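You operate a simulated robot arm through the tools that you are given. There is no shell and no other tool.

Carry out the task below with a simulated robot arm. There is one attempt and no reset: what you move stays moved.

Task
Fill the orange barge with grain to the yellow line; shut its hatch.
Fine: push it under the silo, swing the orange chute over the open hold, hold the green FEED lever down; spill none; swing the chute back; the grey barge stays. Where these are worked on the way, their far stop is far enough and under half their travel is too little: orange chute.

The check looks at the end state, three seconds after you hand in, the way a careful person would. Anything else that was tipped, shoved, dropped, spilled or broken makes it a failure.

Robot
A 6-joint arm with a two-finger parallel gripper, fixed in place. Base frame: the origin is at the foot of the arm, x ahead of it, y to its left, z up; the work surface is at about z = 760. Units: mm, rad, N and s.
With the tool pointing down near the work surface it reaches from about 300 to 740 mm from the base axis. Its first joint turns from -1.152 to 1.152 rad. Payload 2.45 kg.
The TCP is the grasp point between the finger pads, 24 mm short of the fingertips. In the tool frame z runs along the fingers and y along their closing line. The gripper opens to 68 mm. The fingers are 17 mm wide and 10 mm thick; the gripper's body (40 by 70 mm) begins 41 mm behind the TCP.
Orientation is that of the tool frame in the base frame, as [roll, pitch, yaw] about the fixed x, y, z axes, in that order (R = Rz(yaw) Ry(pitch) Rx(roll)). With the fingers straight down and closing along the base's y, the tool's x points along the base's -x, its y along +y and its z along -z.

Tools
- The arm moves only by the tool jog_arm. Its argument "plan" is a list of rows, each an object of numbers (a shift or turn left out is 0, a gripper value left out holds the last): "tx", "ty", "tz": the shift along the base's x, y, z in mm; "rx", "ry", "rz": the turn, a rotation vector about the base's x, y, z in rad; "claw": the closure, from 0 (fully open) to 1 (shut). In form: [{"tx": .., "ty": .., "tz": .., "rx": .., "ry": .., "rz": .., "claw": ..}, ...]. A call has 1 to 20 rows; each row shifts and turns the commanded pose from where the row before left it. Each row takes 0.2 s and may step no farther than 50 mm and 0.15 rad from the row before; otherwise, or with a gripper value out of range, the whole call is refused. Where a pose cannot be reached the arm comes as near as it can. A force on the tool above 40 N (or 10 N above the force at the start of the call, whichever is more), or a blocked arm, ends the call early, and 0.2 s more pass. Each finger travels about 108 mm/s and halts on what it meets, pressing with about 30 N; the grip force reading is that of the motor and also rises with nothing between the fingers. The clock runs only during rows and for 0.2 s after the last one: add rows that do not move to give the fingers time. It gives the time, the measured TCP pose, the force on the tool (base axes), the opening and the grip force at its end, in the units of the frame above (readings bear some noise), with the torque about the TCP (base axes, N m) and any sound that the robot's microphone picked up.
- Cameras (640 x 400 px; columns grow to the right, rows downward): "scene" is fixed at [171.4, 426.9, 1449.8]; the picture's right is [-0.65, -0.76, 0.00], its down [-0.54, 0.46, -0.71] and it looks along [0.54, -0.46, -0.71] (base axes); focal length 362 px, centre (320, 200). "wrist" rides on the gripper at [84, 11, -75] in the tool frame; the picture's right is [-0.13, 0.99, 0.00], its down [-0.60, -0.08, -0.79] and it looks along [-0.79, -0.10, 0.61] (tool axes); focal length 251 px, centre (320, 200). There is no depth. A picture from a camera that has moved, and an enlarged one, comes with that camera's place and axes in the base frame and with its lens.
- snapshot(camera): a new picture of that camera. The clock stands still meanwhile.
- enlarge(camera, box): a new picture of the part [left, top, right, bottom] of that camera's present view, enlarged. The clock stands still meanwhile.
- sign_off(): hands the job in; it is judged then, once.

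Nothing tells you positions but the pictures and the camera data. Unless the task says otherwise, let go and move clear before handing in.

The tools are called after "Request:" as a command line: name --argument value ..., lists and objects as JSON in quotes. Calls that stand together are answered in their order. jog_arm: Moves the arm, as the interface text tells. Its arguments: {"type":"object","properties":{"plan":{"type":"array"}},"required":["plan"]} The other tools are called the same way: snapshot (camera) takes a picture; enlarge (camera, box) takes an enlarged picture of a part of a camera's view; sign_off () hands the job in.

At the start:

```text
time: 0.0
eef_pos: [431.7, 57.7, 1154.4]
ee_rot: [-3.141, 0.0, 3.142]
wrist_force: [0.4, 0.2, 0.3]
torque: [0.0, 0.01, 0.0]
gripper_width: 67.7
finger_force: 0.0
```

scene: 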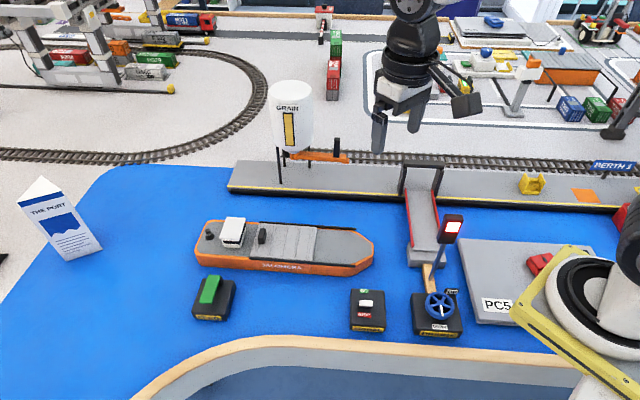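
wrist: 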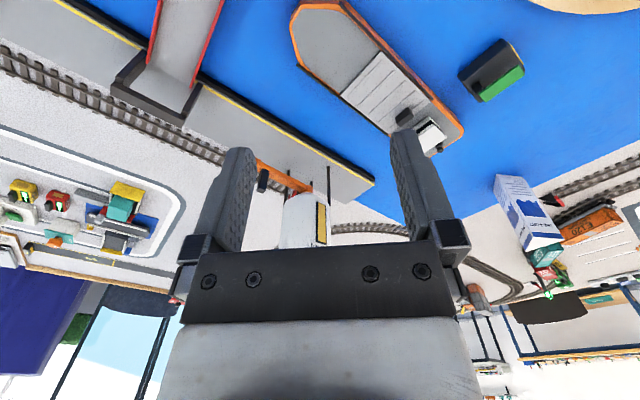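

I see an orange barge on the blue water, a silo with an orange chute on the quay, a green lever box, a red/white switch box, and a blue wheel. I'll look closer at each before moving anything.

Request:
enlarge --camera "scene" --box '[180, 200, 390, 331]'

Request:
enlarge --camera "scene" --box '[220, 70, 380, 200]'

Request:
enlarge --camera "scene" --box '[330, 150, 640, 345]'

Request:
enlarge --camera "wrist" --box '[240, 0, 560, 200]'

```text
3.05 times, centred on (285, 266) of scene
camera zoom: at [171.4, 426.9, 1449.8], right [-0.65, -0.76, 0.0], down [-0.54, 0.46, -0.71], along [0.54, -0.46, -0.71], focal length 1102 px, centre (427, 0)
```

zoom: 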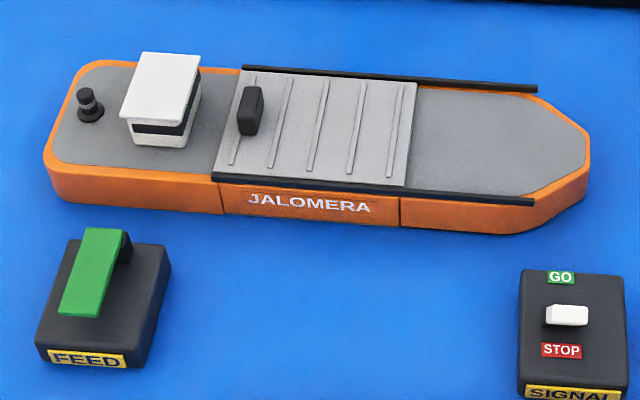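

```text
3.08 times, centred on (300, 135) of scene
camera zoom: at [171.4, 426.9, 1449.8], right [-0.65, -0.76, 0.0], down [-0.54, 0.46, -0.71], along [0.54, -0.46, -0.71], focal length 1113 px, centre (382, 400)
```

zoom: 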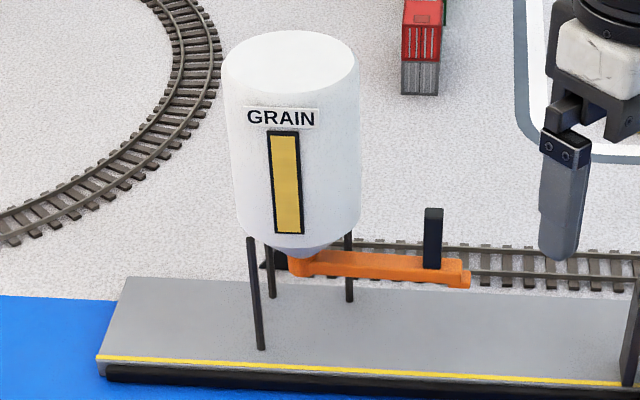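

```text
2.05 times, centred on (485, 248) of scene
camera zoom: at [171.4, 426.9, 1449.8], right [-0.65, -0.76, 0.0], down [-0.54, 0.46, -0.71], along [0.54, -0.46, -0.71], focal length 742 px, centre (-18, 103)
```

zoom: 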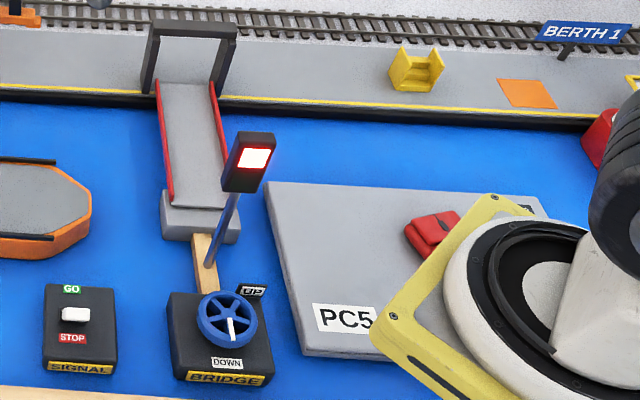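

```text
2.00 times, centred on (400, 100) of wrist
camera zoom: at [348.9, 67.6, 1229.8], right [0.13, 0.99, 0.0], down [0.6, -0.08, 0.79], along [0.79, -0.1, -0.61], focal length 503 px, centre (160, 400)
```

zoom: 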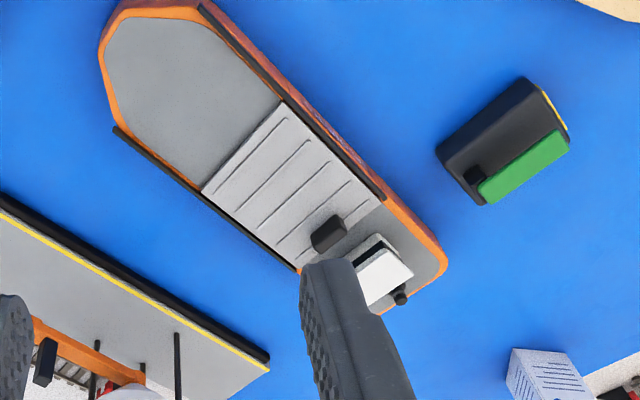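

The barge lies roughly parallel to the quay, about 110 mm out from it, with its hatch closed. The chute is parked along the quay. I'll turn the wrist camera to find the grey barge and get second viewpoints.

Request:
jog_arm --plan '[{"rz": -0.14}, {"rz": -0.14}, {"rz": -0.14}, {"rz": -0.14}, {"rz": -0.14}, {"rz": -0.1}]'

Request:
snapshot --camera "wrist"

Request:
snapshot --camera "scene"

```text
time: 1.4
eef_pos: [432.1, 56.6, 1154.1]
ee_rot: [-3.141, -0.001, 2.337]
wrist_force: [-0.2, 0.4, 0.8]
torque: [0.02, -0.02, 0.03]
gripper_width: 68.1
finger_force: 0.0
```

```text
taken
camera wrist: at [382.3, 124.7, 1229.7], right [0.8, 0.6, 0.0], down [0.36, -0.49, 0.79], along [0.47, -0.64, -0.61], focal length 251 px, centre (320, 200)
```

wrist: 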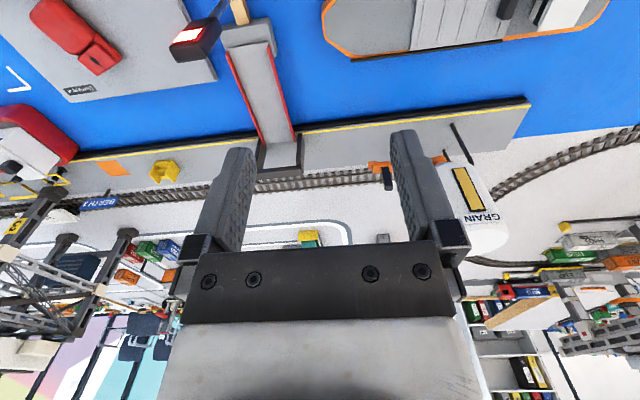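

```text
taken
```

scene: 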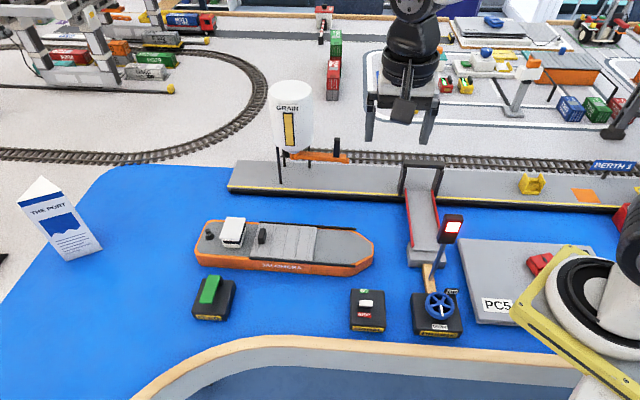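

Request:
enlarge --camera "wrist" --box '[0, 0, 240, 220]'

Request:
enlarge --camera "wrist" --box '[300, 0, 620, 240]'

```text
1.82 times, centred on (120, 110) of wrist
camera zoom: at [382.3, 124.7, 1229.7], right [0.8, 0.6, 0.0], down [0.36, -0.49, 0.79], along [0.47, -0.64, -0.61], focal length 457 px, centre (684, 364)
```

zoom: 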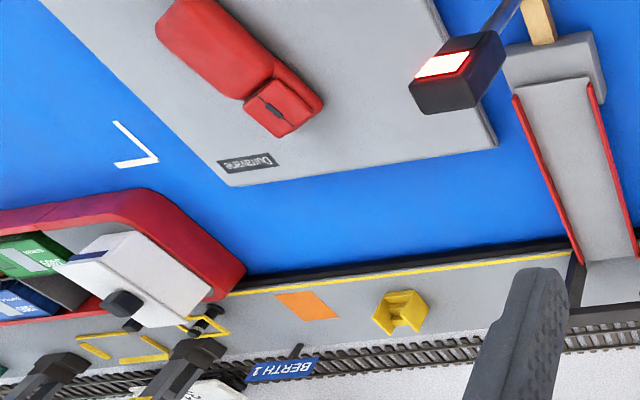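

```text
1.67 times, centred on (460, 120) of wrist
camera zoom: at [382.3, 124.7, 1229.7], right [0.8, 0.6, 0.0], down [0.36, -0.49, 0.79], along [0.47, -0.64, -0.61], focal length 419 px, centre (87, 333)
```

zoom: 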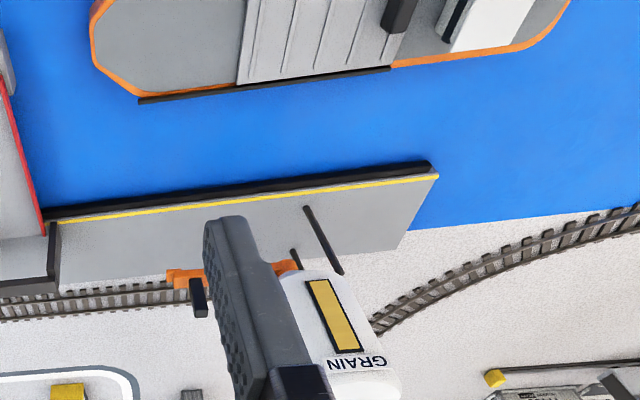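

The grey barge is the flat grey slab near the base, well away from my work. I'll go lower over the orange barge for a close look at the hatch handle and FEED lever.

Request:
jog_arm --plan '[{"tx": 16, "ty": 30, "tz": -25}, {"tx": 16, "ty": 30, "tz": -25}, {"tx": 16, "ty": 30, "tz": -25}, {"tx": 16, "ty": 30, "tz": -25}, {"tx": 16, "ty": 30, "tz": -25}, {"tx": 16, "ty": 30, "tz": -25}]'

Request:
snapshot --camera "wrist"

Request:
enlarge --camera "wrist" --box '[240, 0, 640, 240]'

```text
time: 2.8
eef_pos: [527.4, 239.1, 1005.7]
ee_rot: [3.142, 0.0, 2.342]
wrist_force: [-0.5, -0.5, -0.7]
torque: [-0.03, 0.0, -0.01]
gripper_width: 67.9
finger_force: 0.0
```

```text
taken
camera wrist: at [477.2, 306.1, 1080.4], right [0.8, 0.6, 0.0], down [0.36, -0.49, 0.79], along [0.47, -0.64, -0.61], focal length 251 px, centre (320, 200)
```

wrist: 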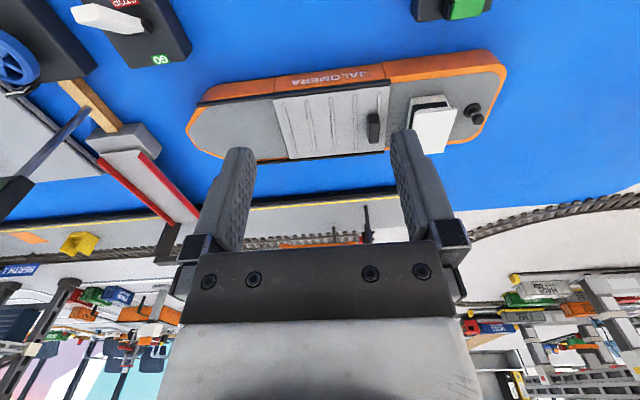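

```text
1.60 times, centred on (440, 120) of wrist
camera zoom: at [477.2, 306.1, 1080.4], right [0.8, 0.6, 0.0], down [0.36, -0.49, 0.79], along [0.47, -0.64, -0.61], focal length 402 px, centre (128, 328)
```

zoom: 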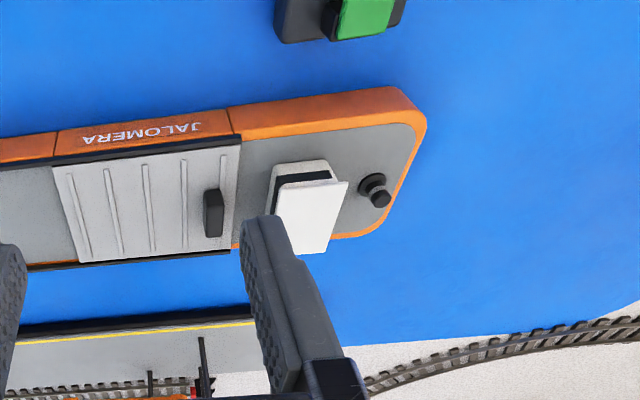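

The handle is a thin upright tab across the barge at about (652, 186), with its top near z 828. I'll hover over it with the fingers part-open and check alignment.

Request:
jog_arm --plan '[{"tx": 24.9, "ty": -10.4, "tz": -25, "claw": 0.41}, {"tx": 24.9, "ty": -10.4, "tz": -25}, {"tx": 24.9, "ty": -10.4, "tz": -25}, {"tx": 24.9, "ty": -10.4, "tz": -25}, {"tx": 24.9, "ty": -10.4, "tz": -25}, {}]'

Request:
snapshot --camera "wrist"

Request:
enlarge --camera "scene" --box '[180, 160, 390, 291]'

```text
time: 4.2
eef_pos: [652.9, 184.7, 881.4]
ee_rot: [-3.141, -0.001, 2.342]
wrist_force: [-0.3, 0.1, 0.4]
torque: [-0.03, 0.02, 0.02]
gripper_width: 40.2
finger_force: 0.1
```

```text
taken
camera wrist: at [602.3, 252.9, 955.0], right [0.8, 0.6, 0.0], down [0.36, -0.49, 0.79], along [0.47, -0.64, -0.61], focal length 251 px, centre (320, 200)
```

wrist: 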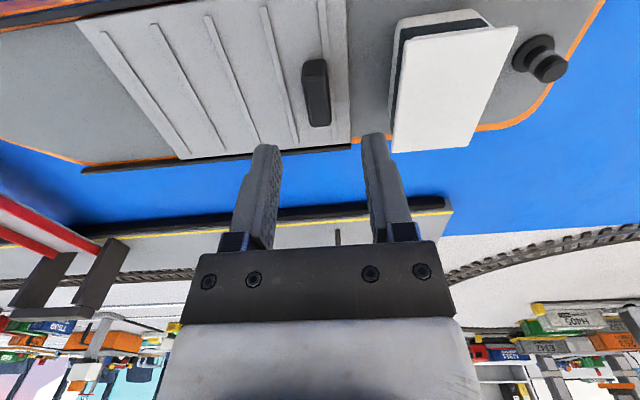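

```text
3.05 times, centred on (285, 226) of scene
camera zoom: at [171.4, 426.9, 1449.8], right [-0.65, -0.76, 0.0], down [-0.54, 0.46, -0.71], along [0.54, -0.46, -0.71], focal length 1102 px, centre (427, 122)
```

zoom: 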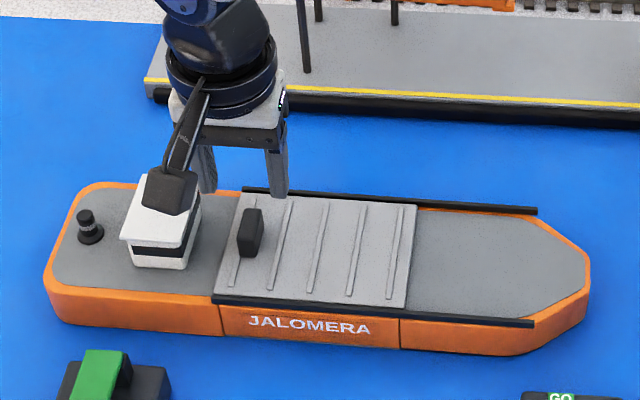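

The fingers straddle the handle line, with the handle about 3 mm off in x. I'll lower onto it, close, and check the grip.

Request:
jog_arm --plan '[{"tx": -3, "ty": 1, "tz": -20}, {"tz": -18}, {"tz": -10}, {}]'

Request:
enlarge --camera "scene" --box '[180, 160, 390, 291]'

Request:
snapshot --camera "wrist"

```text
time: 5.2
eef_pos: [649.7, 186.0, 830.6]
ee_rot: [3.141, 0.0, 2.343]
wrist_force: [-0.9, -0.3, -0.6]
torque: [-0.03, -0.02, 0.01]
gripper_width: 40.4
finger_force: 0.0
```

```text
3.05 times, centred on (285, 226) of scene
camera zoom: at [171.4, 426.9, 1449.8], right [-0.65, -0.76, 0.0], down [-0.54, 0.46, -0.71], along [0.54, -0.46, -0.71], focal length 1102 px, centre (427, 122)
```

zoom: 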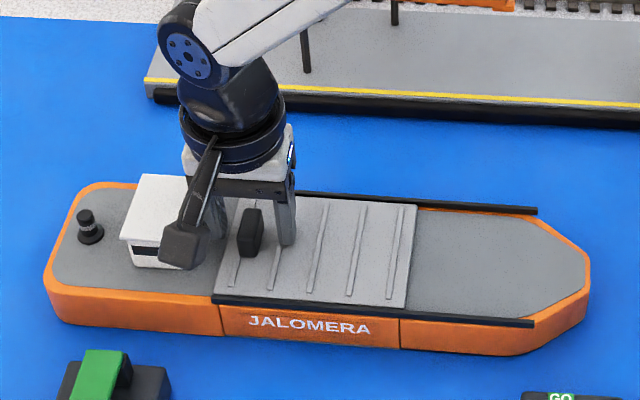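

```text
taken
camera wrist: at [599.8, 253.5, 906.4], right [0.8, 0.6, 0.0], down [0.36, -0.49, 0.79], along [0.47, -0.64, -0.61], focal length 251 px, centre (320, 200)
```

wrist: 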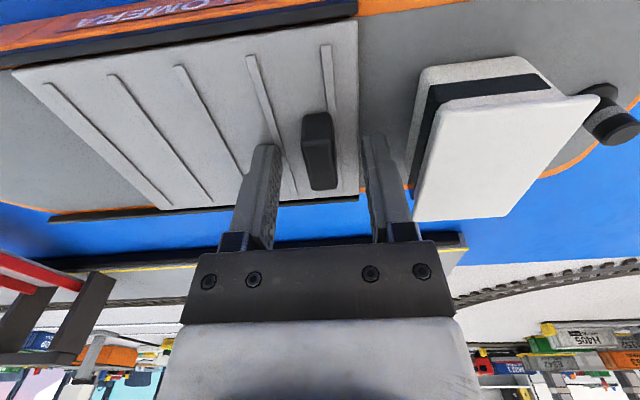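

Handle is centred between the fingers. Closing now.

Request:
jog_arm --plan '[{"claw": 1}, {}, {}]'

```text
time: 6.0
eef_pos: [650.0, 185.5, 832.4]
ee_rot: [-3.139, -0.001, 2.342]
wrist_force: [0.8, 0.1, 0.2]
torque: [-0.08, -0.1, -0.09]
gripper_width: 13.6
finger_force: 30.2
```

Handle gripped (13.6 mm). I'll slide the hatch toward the bow a little and check that the barge stays put.

Request:
jog_arm --plan '[{"tx": -5.7, "ty": -5.6}, {"tx": -7.2, "ty": -7.0}, {"tx": -7.2, "ty": -7.0}, {}]'

Request:
enlarge --camera "scene" --box '[180, 160, 390, 291]'

```text
time: 7.0
eef_pos: [627.7, 166.8, 832.0]
ee_rot: [-3.139, -0.001, 2.342]
wrist_force: [0.5, -0.4, -0.2]
torque: [-0.14, -0.1, 0.05]
gripper_width: 13.6
finger_force: 30.4
```

```text
3.05 times, centred on (285, 226) of scene
camera zoom: at [171.6, 426.9, 1449.7], right [-0.65, -0.76, 0.0], down [-0.54, 0.46, -0.71], along [0.54, -0.46, -0.71], focal length 1102 px, centre (427, 122)
```

zoom: 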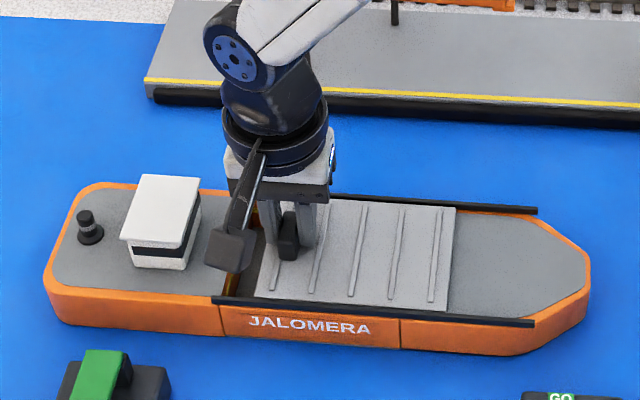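

The hatch slides freely and the barge hasn't moved. Continuing toward the bow stop.

Request:
jog_arm --plan '[{"tx": -7.2, "ty": -7.0}, {"tx": -7.2, "ty": -7.0}, {"tx": -7.2, "ty": -7.0}, {"tx": -7.2, "ty": -7.0}, {"tx": -5, "ty": -4.9}, {}]'

Request:
enlarge --camera "scene" --box '[180, 160, 390, 291]'

```text
time: 8.4
eef_pos: [594.8, 133.6, 832.9]
ee_rot: [3.139, 0.001, 2.342]
wrist_force: [-0.2, -0.4, -0.2]
torque: [0.07, 0.04, -0.01]
gripper_width: 13.5
finger_force: 29.9
```

```text
3.05 times, centred on (285, 226) of scene
camera zoom: at [171.6, 426.9, 1449.7], right [-0.65, -0.76, 0.0], down [-0.54, 0.46, -0.71], along [0.54, -0.46, -0.71], focal length 1102 px, centre (427, 122)
```

zoom: 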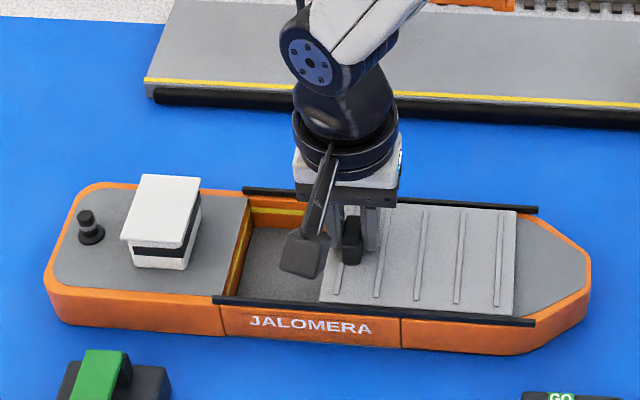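

Request:
jog_arm --plan '[{"tx": -3.6, "ty": -3.5}, {"tx": -3.6, "ty": -3.5}, {"tx": -3.6, "ty": -3.5}, {"tx": -2.2, "ty": -2.1}, {}]'

Request:
enlarge --camera "scene" --box '[180, 160, 390, 291]'

```text
time: 9.6
eef_pos: [581.5, 122.3, 832.2]
ee_rot: [3.141, -0.001, 2.341]
wrist_force: [0.5, -0.9, 0.1]
torque: [0.04, 0.06, 0.02]
gripper_width: 13.4
finger_force: 29.8
```

```text
3.05 times, centred on (285, 226) of scene
camera zoom: at [171.5, 426.9, 1449.7], right [-0.65, -0.76, 0.0], down [-0.54, 0.46, -0.71], along [0.54, -0.46, -0.71], focal length 1102 px, centre (427, 122)
```

zoom: 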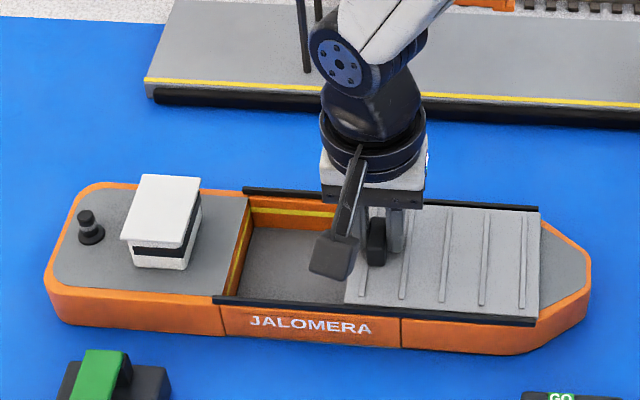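

Request:
jog_arm --plan '[{"tx": -2.2, "ty": -2.1}, {"tx": -2.2, "ty": -2.1}, {}]'

Request:
enlarge --camera "scene" --box '[180, 160, 390, 291]'

```text
time: 10.4
eef_pos: [578.3, 117.7, 832.2]
ee_rot: [3.141, 0.0, 2.341]
wrist_force: [0.1, 0.7, -0.4]
torque: [-0.02, 0.03, -0.01]
gripper_width: 13.5
finger_force: 29.9
```

```text
3.05 times, centred on (285, 226) of scene
camera zoom: at [171.5, 426.9, 1449.7], right [-0.65, -0.76, 0.0], down [-0.54, 0.46, -0.71], along [0.54, -0.46, -0.71], focal length 1102 px, centre (427, 122)
```

zoom: 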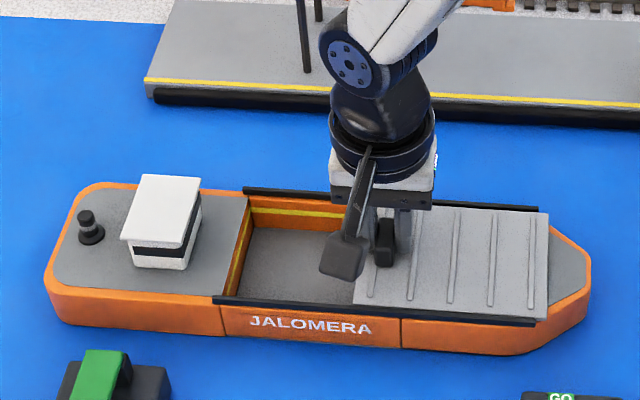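

The hatch is open about 100 mm with no stop met and no effort, which is enough, so I'll leave it there rather than run it off the rails. Releasing and lifting for a clear view.

Request:
jog_arm --plan '[{"claw": 0.41}, {}, {"tz": 25}, {"tz": 40}, {"tx": -25, "ty": 25, "tz": 35}, {"tx": -35, "ty": 35}, {}]'

Request:
snapshot --camera "wrist"

Request:
enlarge --camera "scene" --box '[180, 160, 390, 291]'

```text
time: 12.0
eef_pos: [516.6, 178.7, 932.9]
ee_rot: [-3.141, 0.0, 2.343]
wrist_force: [0.7, -0.6, -0.1]
torque: [0.02, -0.05, 0.01]
gripper_width: 40.1
finger_force: 0.1
```

```text
taken
camera wrist: at [467.7, 245.6, 1007.5], right [0.8, 0.6, 0.0], down [0.36, -0.49, 0.79], along [0.47, -0.64, -0.61], focal length 251 px, centre (320, 200)
```

wrist: 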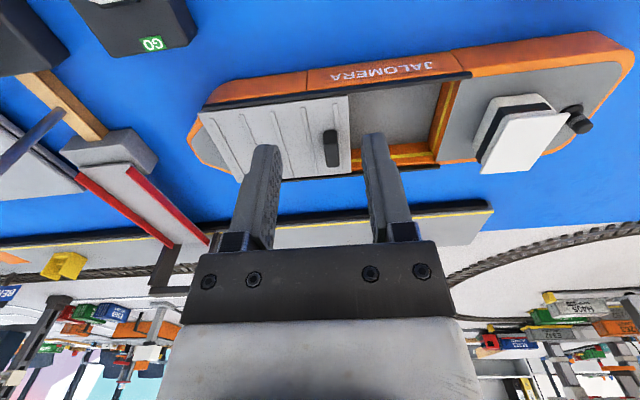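

```text
3.05 times, centred on (285, 226) of scene
camera zoom: at [171.3, 426.9, 1449.8], right [-0.65, -0.76, 0.0], down [-0.54, 0.46, -0.71], along [0.54, -0.46, -0.71], focal length 1102 px, centre (427, 122)
```

zoom: 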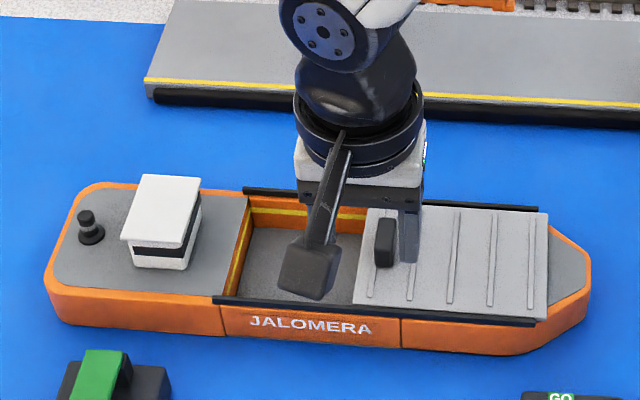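

The barge is unmoved and the hold shows a yellow line near its top. Next I'll lower the fully opened fingers beside the near hull at mid-length, ready to push squarely toward the quay.

Request:
jog_arm --plan '[{"tx": 12, "ty": 14, "tz": -25, "claw": 0}, {"tx": 12, "ty": 13, "tz": -30}, {"tx": 11, "ty": 13, "tz": -30}, {"tz": -25}, {"tz": -27}, {}]'

Request:
snapshot --camera "wrist"

Request:
enlarge --camera "scene" --box '[180, 160, 390, 291]'

```text
time: 13.4
eef_pos: [553.2, 217.2, 794.2]
ee_rot: [-3.141, 0.0, 2.343]
wrist_force: [0.7, -0.3, -0.6]
torque: [0.01, -0.02, 0.03]
gripper_width: 68.1
finger_force: 0.1
```

```text
taken
camera wrist: at [502.7, 284.3, 869.5], right [0.8, 0.6, 0.0], down [0.36, -0.49, 0.79], along [0.47, -0.64, -0.61], focal length 251 px, centre (320, 200)
```

wrist: 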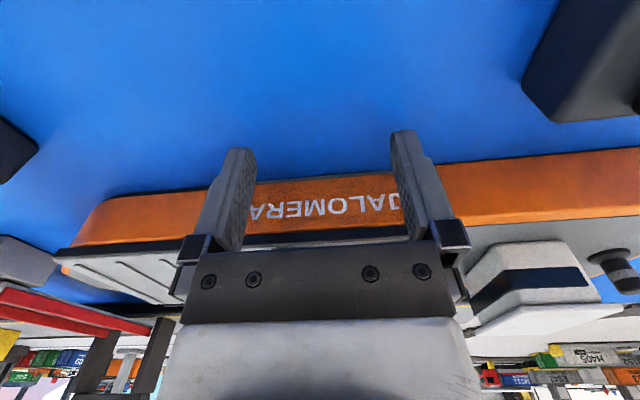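

```text
3.05 times, centred on (285, 226) of scene
camera zoom: at [171.4, 426.9, 1449.8], right [-0.65, -0.76, 0.0], down [-0.54, 0.46, -0.71], along [0.54, -0.46, -0.71], focal length 1102 px, centre (427, 122)
```

zoom: 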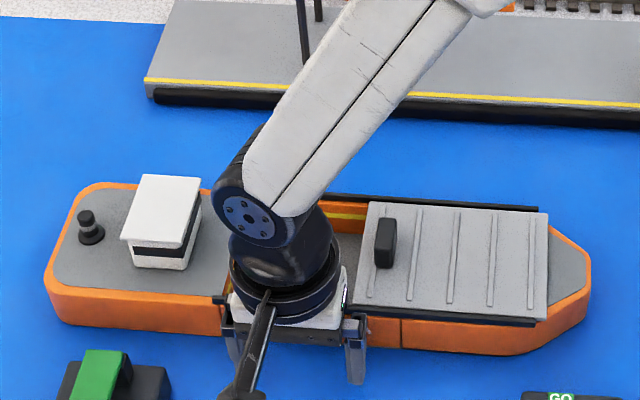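

Fingers are beside the hull near mid-length. Starting a gentle, straight push toward the quay.

Request:
jog_arm --plan '[{"tx": 5.6, "ty": -5.7}, {"tx": 5.6, "ty": -5.7}, {"tx": 5.6, "ty": -5.7}, {"tx": 5.6, "ty": -5.7}, {"tx": 5.6, "ty": -5.7}, {"tx": 5.6, "ty": -5.7}, {}]'

Request:
enlarge --camera "scene" --box '[180, 160, 390, 291]'

Request:
snapshot --camera "wrist"

```text
time: 15.0
eef_pos: [586.3, 182.1, 795.9]
ee_rot: [-3.141, 0.001, 2.344]
wrist_force: [-2.4, 1.9, 1.7]
torque: [0.02, -0.01, 0.16]
gripper_width: 68.0
finger_force: 0.1
```

```text
3.05 times, centred on (285, 226) of scene
camera zoom: at [171.3, 426.9, 1449.7], right [-0.65, -0.76, 0.0], down [-0.54, 0.46, -0.71], along [0.54, -0.46, -0.71], focal length 1102 px, centre (427, 122)
```

zoom: 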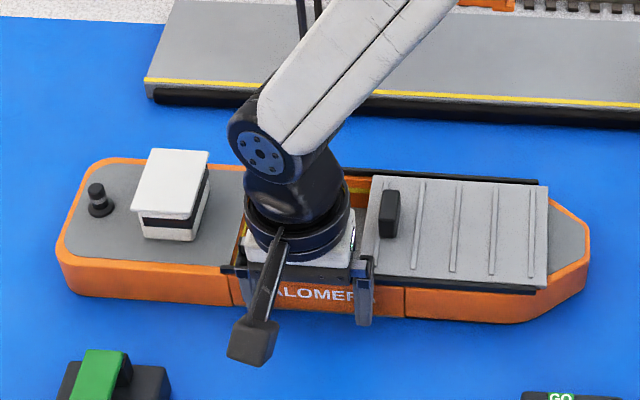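

```text
taken
camera wrist: at [537.3, 250.2, 870.1], right [0.8, 0.6, 0.0], down [0.36, -0.49, 0.79], along [0.47, -0.64, -0.61], focal length 251 px, centre (320, 200)
```

wrist: 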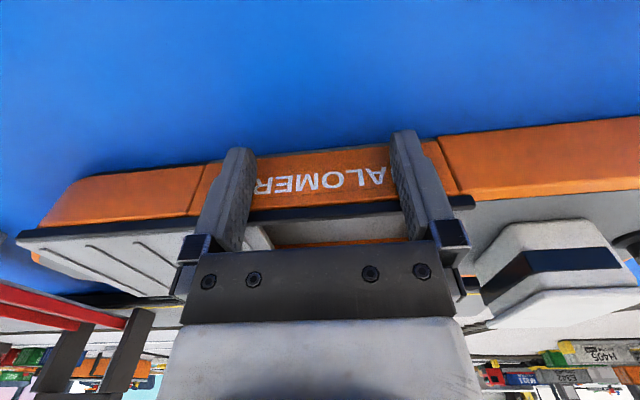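

The barge moves straight with only about 3 N. Continuing.

Request:
jog_arm --plan '[{"tx": 5.6, "ty": -5.7}, {"tx": 5.6, "ty": -5.7}, {"tx": 5.6, "ty": -5.7}, {"tx": 5.6, "ty": -5.7}, {"tx": 5.6, "ty": -5.7}, {"tx": 5.6, "ty": -5.7}, {"tx": 5.6, "ty": -5.7}, {}]'

Request:
enlarge --camera "scene" --box '[180, 130, 390, 261]'

```text
time: 16.8
eef_pos: [626.7, 143.3, 795.9]
ee_rot: [3.141, 0.0, 2.343]
wrist_force: [-2.5, 2.1, 1.9]
torque: [0.01, -0.03, 0.15]
gripper_width: 67.7
finger_force: 0.1
```

```text
3.05 times, centred on (285, 196) of scene
camera zoom: at [171.3, 426.9, 1449.7], right [-0.65, -0.76, 0.0], down [-0.54, 0.46, -0.71], along [0.54, -0.46, -0.71], focal length 1102 px, centre (427, 214)
```

zoom: 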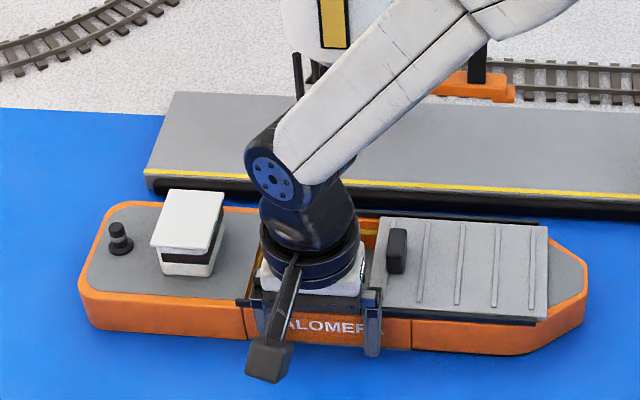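

Request:
jog_arm --plan '[{"tx": 5.6, "ty": -5.7}, {"tx": 5.6, "ty": -5.7}, {"tx": 4.2, "ty": -4.3}, {"tx": 2.1, "ty": -2.2}, {}]'

Request:
enlarge --camera "scene" --box '[180, 130, 390, 261]'

Request:
snapshot --camera "wrist"

```text
time: 18.0
eef_pos: [644.7, 126.0, 794.9]
ee_rot: [3.141, -0.001, 2.344]
wrist_force: [-1.9, 3.0, 0.6]
torque: [-0.01, -0.08, 0.15]
gripper_width: 68.2
finger_force: 0.0
```

```text
3.05 times, centred on (285, 196) of scene
camera zoom: at [171.3, 427.0, 1449.7], right [-0.65, -0.76, 0.0], down [-0.54, 0.46, -0.71], along [0.54, -0.46, -0.71], focal length 1102 px, centre (427, 214)
```

zoom: 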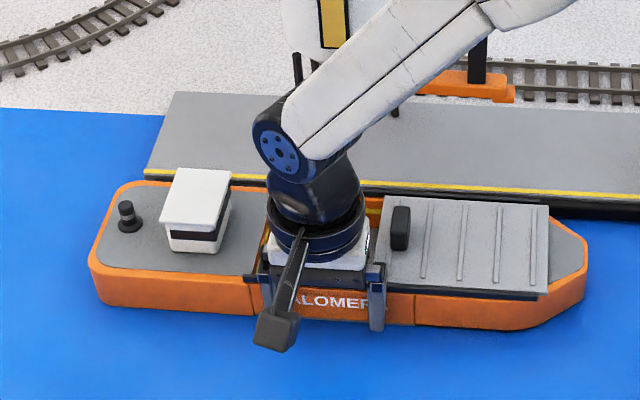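

```text
taken
camera wrist: at [593.8, 192.6, 869.9], right [0.8, 0.6, 0.0], down [0.36, -0.49, 0.79], along [0.47, -0.63, -0.61], focal length 251 px, centre (320, 200)
```

wrist: 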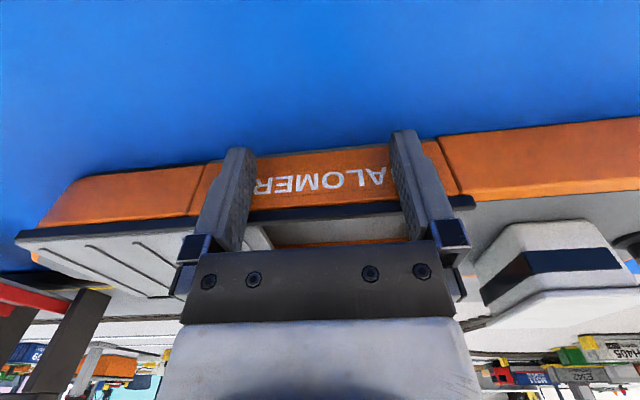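

About 9 mm left to the fender. Creeping in small steps.

Request:
jog_arm --plan '[{"tx": 1.4, "ty": -1.4}, {"tx": 1.4, "ty": -1.4}, {"tx": 1.4, "ty": -1.4}, {}]'

Request:
enlarge --camera "scene" --box '[180, 130, 390, 261]'

```text
time: 19.0
eef_pos: [648.8, 120.5, 796.0]
ee_rot: [-3.141, -0.002, 2.342]
wrist_force: [-1.9, 1.6, 0.6]
torque: [0.0, -0.05, 0.1]
gripper_width: 67.9
finger_force: 0.1
```

```text
3.05 times, centred on (285, 196) of scene
camera zoom: at [171.3, 426.9, 1449.7], right [-0.65, -0.76, 0.0], down [-0.54, 0.46, -0.71], along [0.54, -0.46, -0.71], focal length 1102 px, centre (427, 214)
```

zoom: 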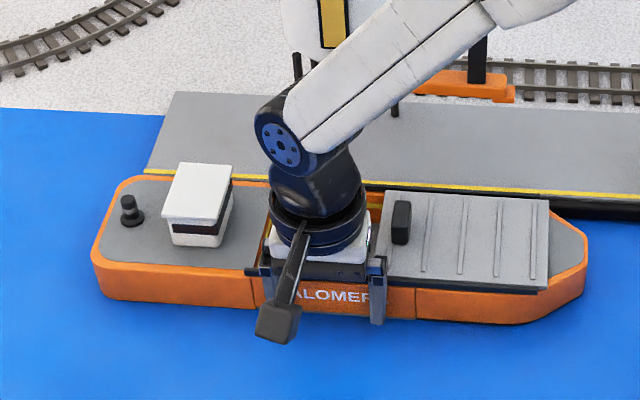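

Request:
jog_arm --plan '[{"tx": 1.05, "ty": -1.08}, {"tx": 1.05, "ty": -1.08}, {"tx": 1.05, "ty": -1.08}, {}]'

Request:
enlarge --camera "scene" --box '[180, 130, 390, 261]'

```text
time: 20.0
eef_pos: [650.6, 117.9, 794.2]
ee_rot: [-3.141, 0.001, 2.342]
wrist_force: [-2.5, 1.8, 1.1]
torque: [0.0, -0.04, 0.07]
gripper_width: 67.9
finger_force: 0.1
```

```text
3.05 times, centred on (285, 196) of scene
camera zoom: at [171.3, 426.9, 1449.7], right [-0.65, -0.76, 0.0], down [-0.54, 0.46, -0.71], along [0.54, -0.46, -0.71], focal length 1102 px, centre (427, 214)
```

zoom: 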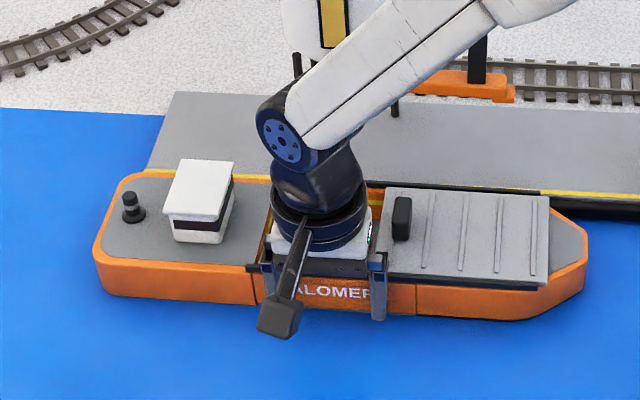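

Request:
jog_arm --plan '[{"tx": 0.8, "ty": -0.8}, {"tx": 0.8, "ty": -0.8}, {"tx": 0.8, "ty": -0.8}, {}]'

Request:
jog_arm --plan '[{"tx": 0.8, "ty": -0.8}, {"tx": 0.8, "ty": -0.8}, {}]'

```text
time: 21.0
eef_pos: [653.5, 115.6, 795.0]
ee_rot: [3.141, 0.0, 2.342]
wrist_force: [-2.2, 2.8, 0.9]
torque: [0.0, -0.04, 0.17]
gripper_width: 68.1
finger_force: 0.1
```

```text
time: 21.8
eef_pos: [655.7, 114.1, 794.7]
ee_rot: [-3.141, -0.001, 2.343]
wrist_force: [-2.6, 3.6, 1.5]
torque: [0.01, -0.01, 0.1]
gripper_width: 67.7
finger_force: 0.0
```

Force is starting to rise slightly, so the barge is about at the fender. I'll back off and look with the arm clear.

Request:
jog_arm --plan '[{"tx": -14, "ty": 14.4}, {"tx": -21, "ty": 21.5, "tz": 20}, {"tx": -21, "ty": 21.5, "tz": 30}, {"tx": -28, "ty": 20, "tz": 30}, {"tx": -30, "ty": 10, "tz": 30}, {"tx": -40, "tz": 20}, {}]'

Request:
enlarge --camera "scene" --box '[180, 100, 390, 231]'

Request:
snapshot --camera "scene"

Request:
snapshot --camera "wrist"

```text
time: 23.4
eef_pos: [498.7, 200.8, 924.1]
ee_rot: [-3.141, 0.001, 2.342]
wrist_force: [0.8, -0.1, -0.6]
torque: [0.01, -0.03, 0.07]
gripper_width: 68.0
finger_force: 0.1
```

```text
3.05 times, centred on (285, 166) of scene
camera zoom: at [171.4, 426.9, 1449.8], right [-0.65, -0.76, 0.0], down [-0.54, 0.46, -0.71], along [0.54, -0.46, -0.71], focal length 1102 px, centre (427, 305)
```

zoom: 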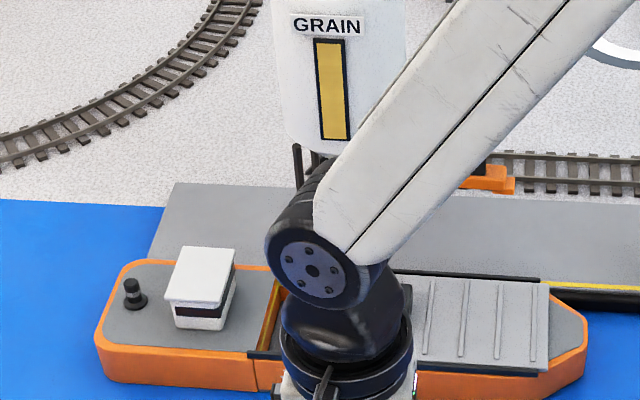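

```text
taken
```

scene: 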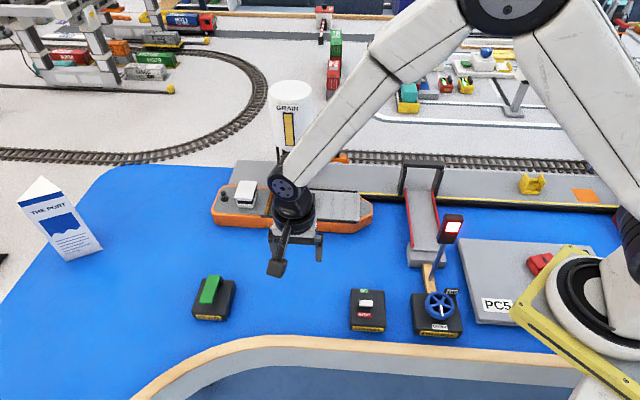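

```text
taken
camera wrist: at [449.5, 268.1, 998.8], right [0.8, 0.6, 0.0], down [0.36, -0.49, 0.79], along [0.47, -0.64, -0.61], focal length 251 px, centre (320, 200)
```

wrist: 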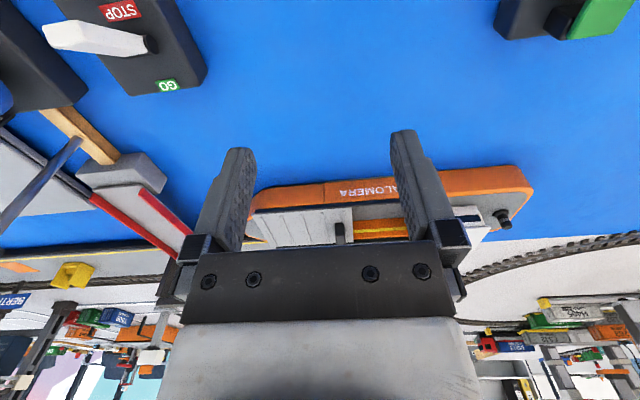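

The barge now lies parallel against the quay, with no shift along it. Its open hold spans the silo's line. Next I'll take the wrist round to face the chute handle, high and on the outside of the swing, to get a close look.

Request:
jog_arm --plan '[{"tz": 30}, {"tx": 5, "ty": -15, "tz": 30, "rz": 0.1}, {"tx": 13, "ty": -30, "tz": 3, "rz": 0.13}, {"tx": 13, "ty": -30, "tz": 3, "rz": 0.13}, {"tx": 13, "ty": -30, "tz": 3, "rz": 0.13}, {"tx": 13, "ty": -30, "rz": 0.13}, {"tx": 13, "ty": -30, "rz": 0.13}, {"tx": 13, "ty": -30, "rz": 0.13}, {"tx": 13, "ty": -30, "rz": 0.13}, {"tx": 13, "ty": -30, "rz": 0.13}, {"tx": 13, "ty": -30, "rz": 0.13}, {"tx": 13, "ty": -30, "rz": 0.13}, {"tx": 14, "ty": -30, "rz": 0.13}, {"rz": 0.04}, {}]'

Request:
snapshot --camera "wrist"

Request:
snapshot --camera "scene"

```text
time: 26.6
eef_pos: [650.2, -144.7, 993.5]
ee_rot: [-3.141, 0.001, -2.37]
wrist_force: [0.2, 1.3, 0.6]
torque: [0.01, 0.01, 0.0]
gripper_width: 68.0
finger_force: 0.0
```

```text
taken
camera wrist: at [583.0, -195.8, 1068.7], right [-0.6, 0.8, 0.0], down [0.49, 0.36, 0.79], along [0.63, 0.47, -0.61], focal length 251 px, centre (320, 200)
```

wrist: 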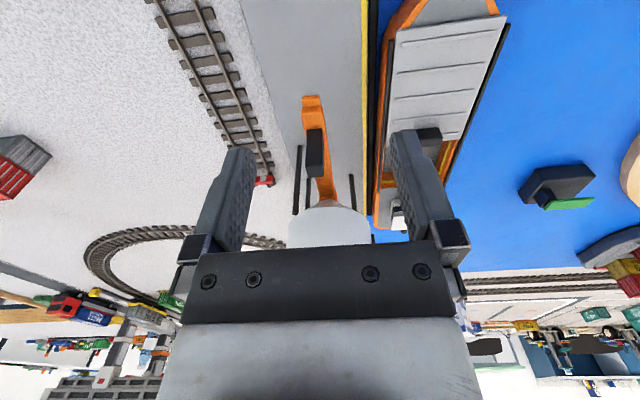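

```text
taken
```

scene: 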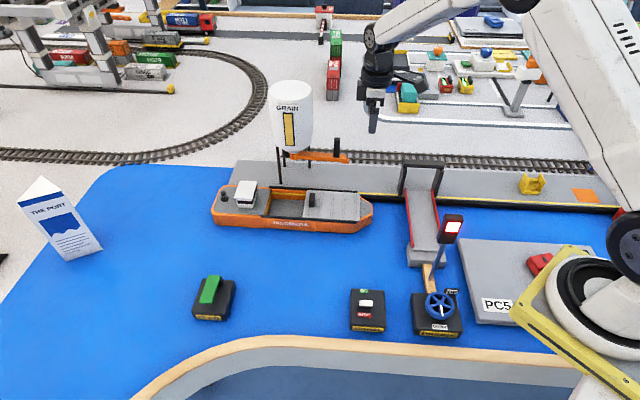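

Good views of both the chute and the berthed barge. I'll enlarge to pin down the chute handle, pivot and the hold.

Request:
enlarge --camera "wrist" --box '[240, 60, 440, 260]'

Request:
enlarge --camera "scene" --box '[200, 120, 390, 240]'

```text
2.00 times, centred on (340, 160) of wrist
camera zoom: at [583.0, -195.8, 1068.7], right [-0.6, 0.8, 0.0], down [0.49, 0.36, 0.79], along [0.63, 0.47, -0.61], focal length 503 px, centre (280, 280)
```

zoom: 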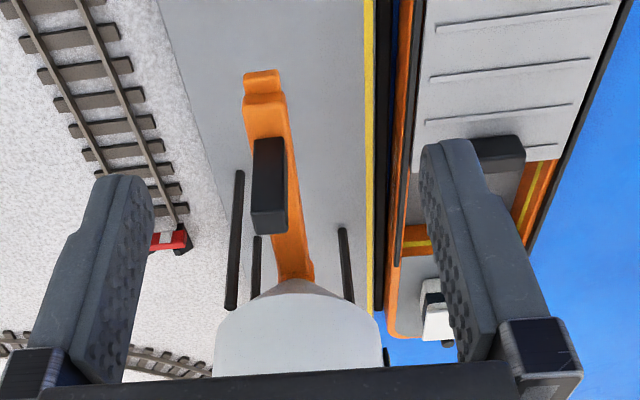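

```text
3.33 times, centred on (295, 180) of scene
camera zoom: at [171.4, 426.9, 1449.8], right [-0.65, -0.76, 0.0], down [-0.54, 0.46, -0.71], along [0.54, -0.46, -0.71], focal length 1205 px, centre (403, 267)
```

zoom: 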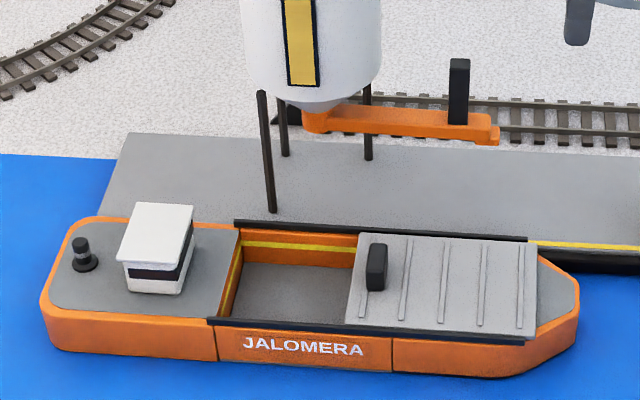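

By triangulating the two views I put the chute handle at about (720, -99), z 856 to 910. The pivot is at about (799, -19), so the swing radius is about 112 mm. I'll move over the handle with fingers open, one on each side, and check before lowering.

Request:
jog_arm --plan '[{"tx": 23.2, "ty": 15.1}, {"tx": 23.2, "ty": 15.1}, {"tx": 23.2, "ty": 15.2}, {"tz": -25}, {"tz": -20}, {}]'

Request:
snapshot --camera "wrist"

Request:
enlarge --camera "scene" --box '[240, 60, 400, 160]'

```text
time: 28.0
eef_pos: [720.0, -98.4, 948.1]
ee_rot: [-3.141, 0.0, -2.372]
wrist_force: [0.2, -0.3, 1.0]
torque: [0.0, 0.02, -0.02]
gripper_width: 67.8
finger_force: 0.1
```

```text
taken
camera wrist: at [653.0, -150.0, 1023.9], right [-0.6, 0.8, 0.0], down [0.49, 0.36, 0.79], along [0.64, 0.47, -0.61], focal length 251 px, centre (320, 200)
```

wrist: 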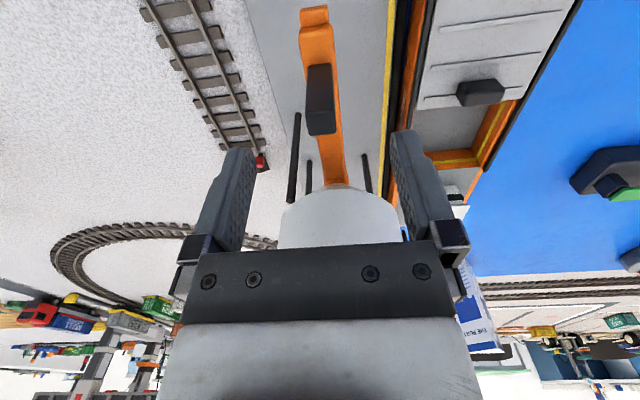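

```text
4.00 times, centred on (320, 110) of scene
camera zoom: at [171.4, 426.9, 1449.8], right [-0.65, -0.76, 0.0], down [-0.54, 0.46, -0.71], along [0.54, -0.46, -0.71], focal length 1446 px, centre (320, 560)
```

zoom: 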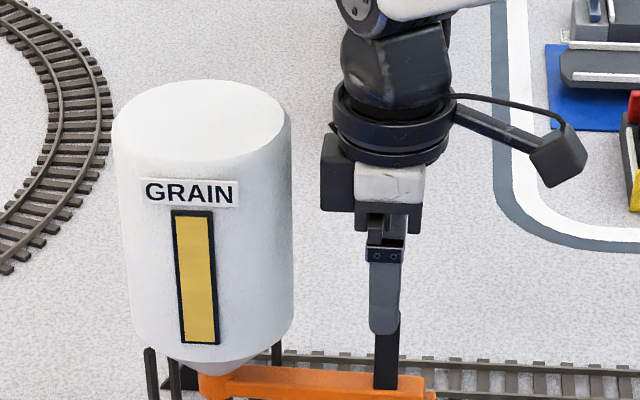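

The handle is centred between the fingers and the body clears the silo. I'll lower around it and close to a loose cage.

Request:
jog_arm --plan '[{"tz": -20}, {"tz": -20}, {}, {"claw": 0.5}, {"claw": 0.67}, {}, {}]'

Request:
snapshot --camera "wrist"

Request:
enlarge --camera "scene" --box '[240, 70, 400, 170]'

```text
time: 29.6
eef_pos: [718.8, -98.9, 909.9]
ee_rot: [3.141, 0.001, -2.369]
wrist_force: [0.4, 0.3, 0.2]
torque: [-0.01, 0.02, 0.02]
gripper_width: 22.6
finger_force: 0.1
```

```text
taken
camera wrist: at [652.6, -149.9, 983.7], right [-0.6, 0.8, 0.0], down [0.49, 0.36, 0.79], along [0.64, 0.47, -0.61], focal length 251 px, centre (320, 200)
```

wrist: 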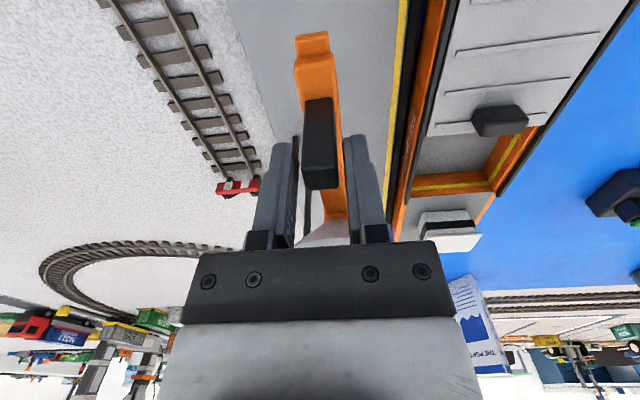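

```text
4.00 times, centred on (320, 120) of scene
camera zoom: at [171.4, 426.9, 1449.8], right [-0.65, -0.76, 0.0], down [-0.54, 0.46, -0.71], along [0.54, -0.46, -0.71], focal length 1446 px, centre (320, 520)
```

zoom: 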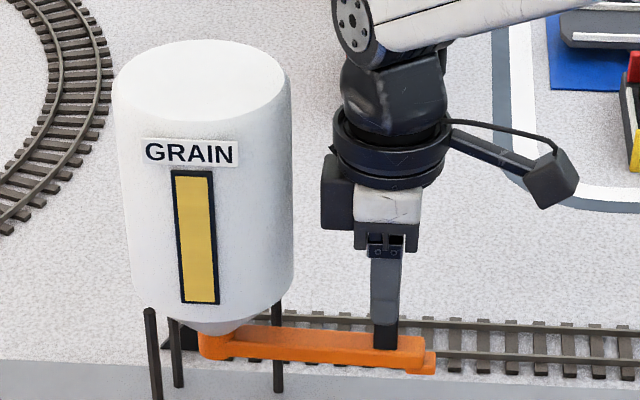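

Handle is caged with a few mm slack. I'll lower a little more, then begin swinging along the arc while turning the wrist with it.

Request:
jog_arm --plan '[{"tz": -9}, {"tx": -7.54, "ty": 8.4, "rz": -0.1}, {"tx": -6.65, "ty": 9.11, "rz": -0.1}, {"tx": -5.72, "ty": 9.73, "rz": -0.1}, {}]'

Request:
snapshot --camera "wrist"

Request:
enlarge --camera "scene" --box '[220, 80, 400, 220]'

```text
time: 30.8
eef_pos: [700.6, -70.2, 900.7]
ee_rot: [3.141, -0.001, -2.674]
wrist_force: [0.0, -0.3, 0.6]
torque: [-0.02, 0.01, 0.02]
gripper_width: 22.4
finger_force: 0.1
```

```text
taken
camera wrist: at [620.9, -100.3, 974.9], right [-0.33, 0.94, 0.0], down [0.57, 0.2, 0.79], along [0.75, 0.26, -0.61], focal length 251 px, centre (320, 200)
```

wrist: 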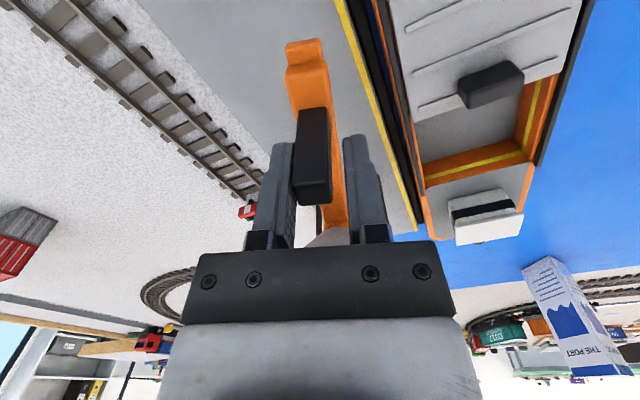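

```text
2.86 times, centred on (310, 150) of scene
camera zoom: at [171.4, 426.9, 1449.8], right [-0.65, -0.76, 0.0], down [-0.54, 0.46, -0.71], along [0.54, -0.46, -0.71], focal length 1033 px, centre (349, 343)
```

zoom: 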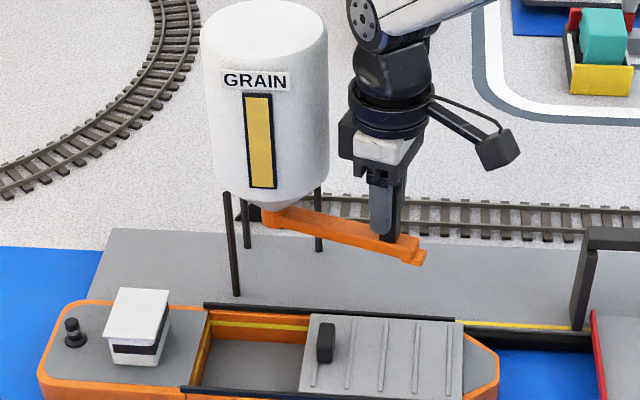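

The chute follows smoothly with no load. Continuing along the arc.

Request:
jog_arm --plan '[{"tx": -4.71, "ty": 10.25, "rz": -0.1}, {"tx": -3.67, "ty": 10.68, "rz": -0.1}, {"tx": -2.59, "ty": 10.99, "rz": -0.1}, {"tx": -1.47, "ty": 11.19, "rz": -0.1}, {"tx": -0.35, "ty": 11.28, "rz": -0.1}, {"tx": 0.78, "ty": 11.25, "rz": -0.1}, {}]'

Request:
snapshot --camera "wrist"

Request:
enlarge --camera "scene" --box '[220, 80, 400, 220]'

```text
time: 32.4
eef_pos: [687.8, -6.2, 901.2]
ee_rot: [-3.141, 0.0, 3.012]
wrist_force: [-1.0, 0.7, -0.1]
torque: [-0.01, -0.01, -0.02]
gripper_width: 22.0
finger_force: 0.1
```

```text
taken
camera wrist: at [607.0, 15.3, 974.6], right [0.26, 0.97, 0.0], down [0.59, -0.16, 0.79], along [0.77, -0.2, -0.61], focal length 251 px, centre (320, 200)
```

wrist: 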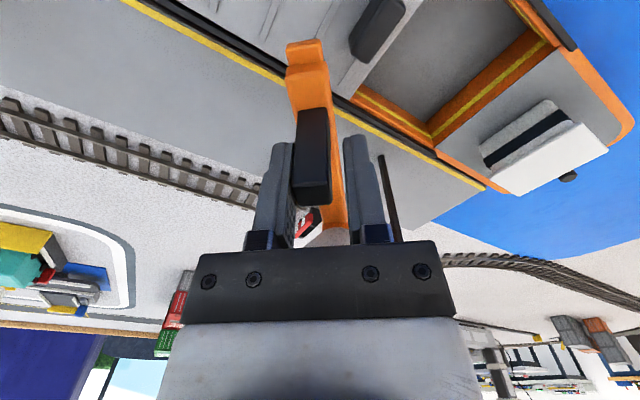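

```text
2.86 times, centred on (310, 150) of scene
camera zoom: at [171.4, 426.9, 1449.8], right [-0.65, -0.76, 0.0], down [-0.54, 0.46, -0.71], along [0.54, -0.46, -0.71], focal length 1033 px, centre (349, 343)
```

zoom: 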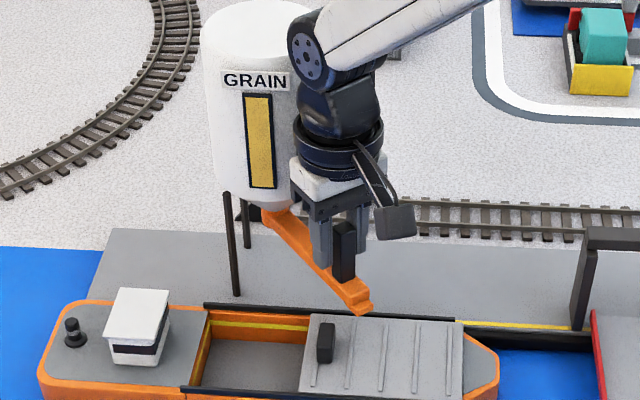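

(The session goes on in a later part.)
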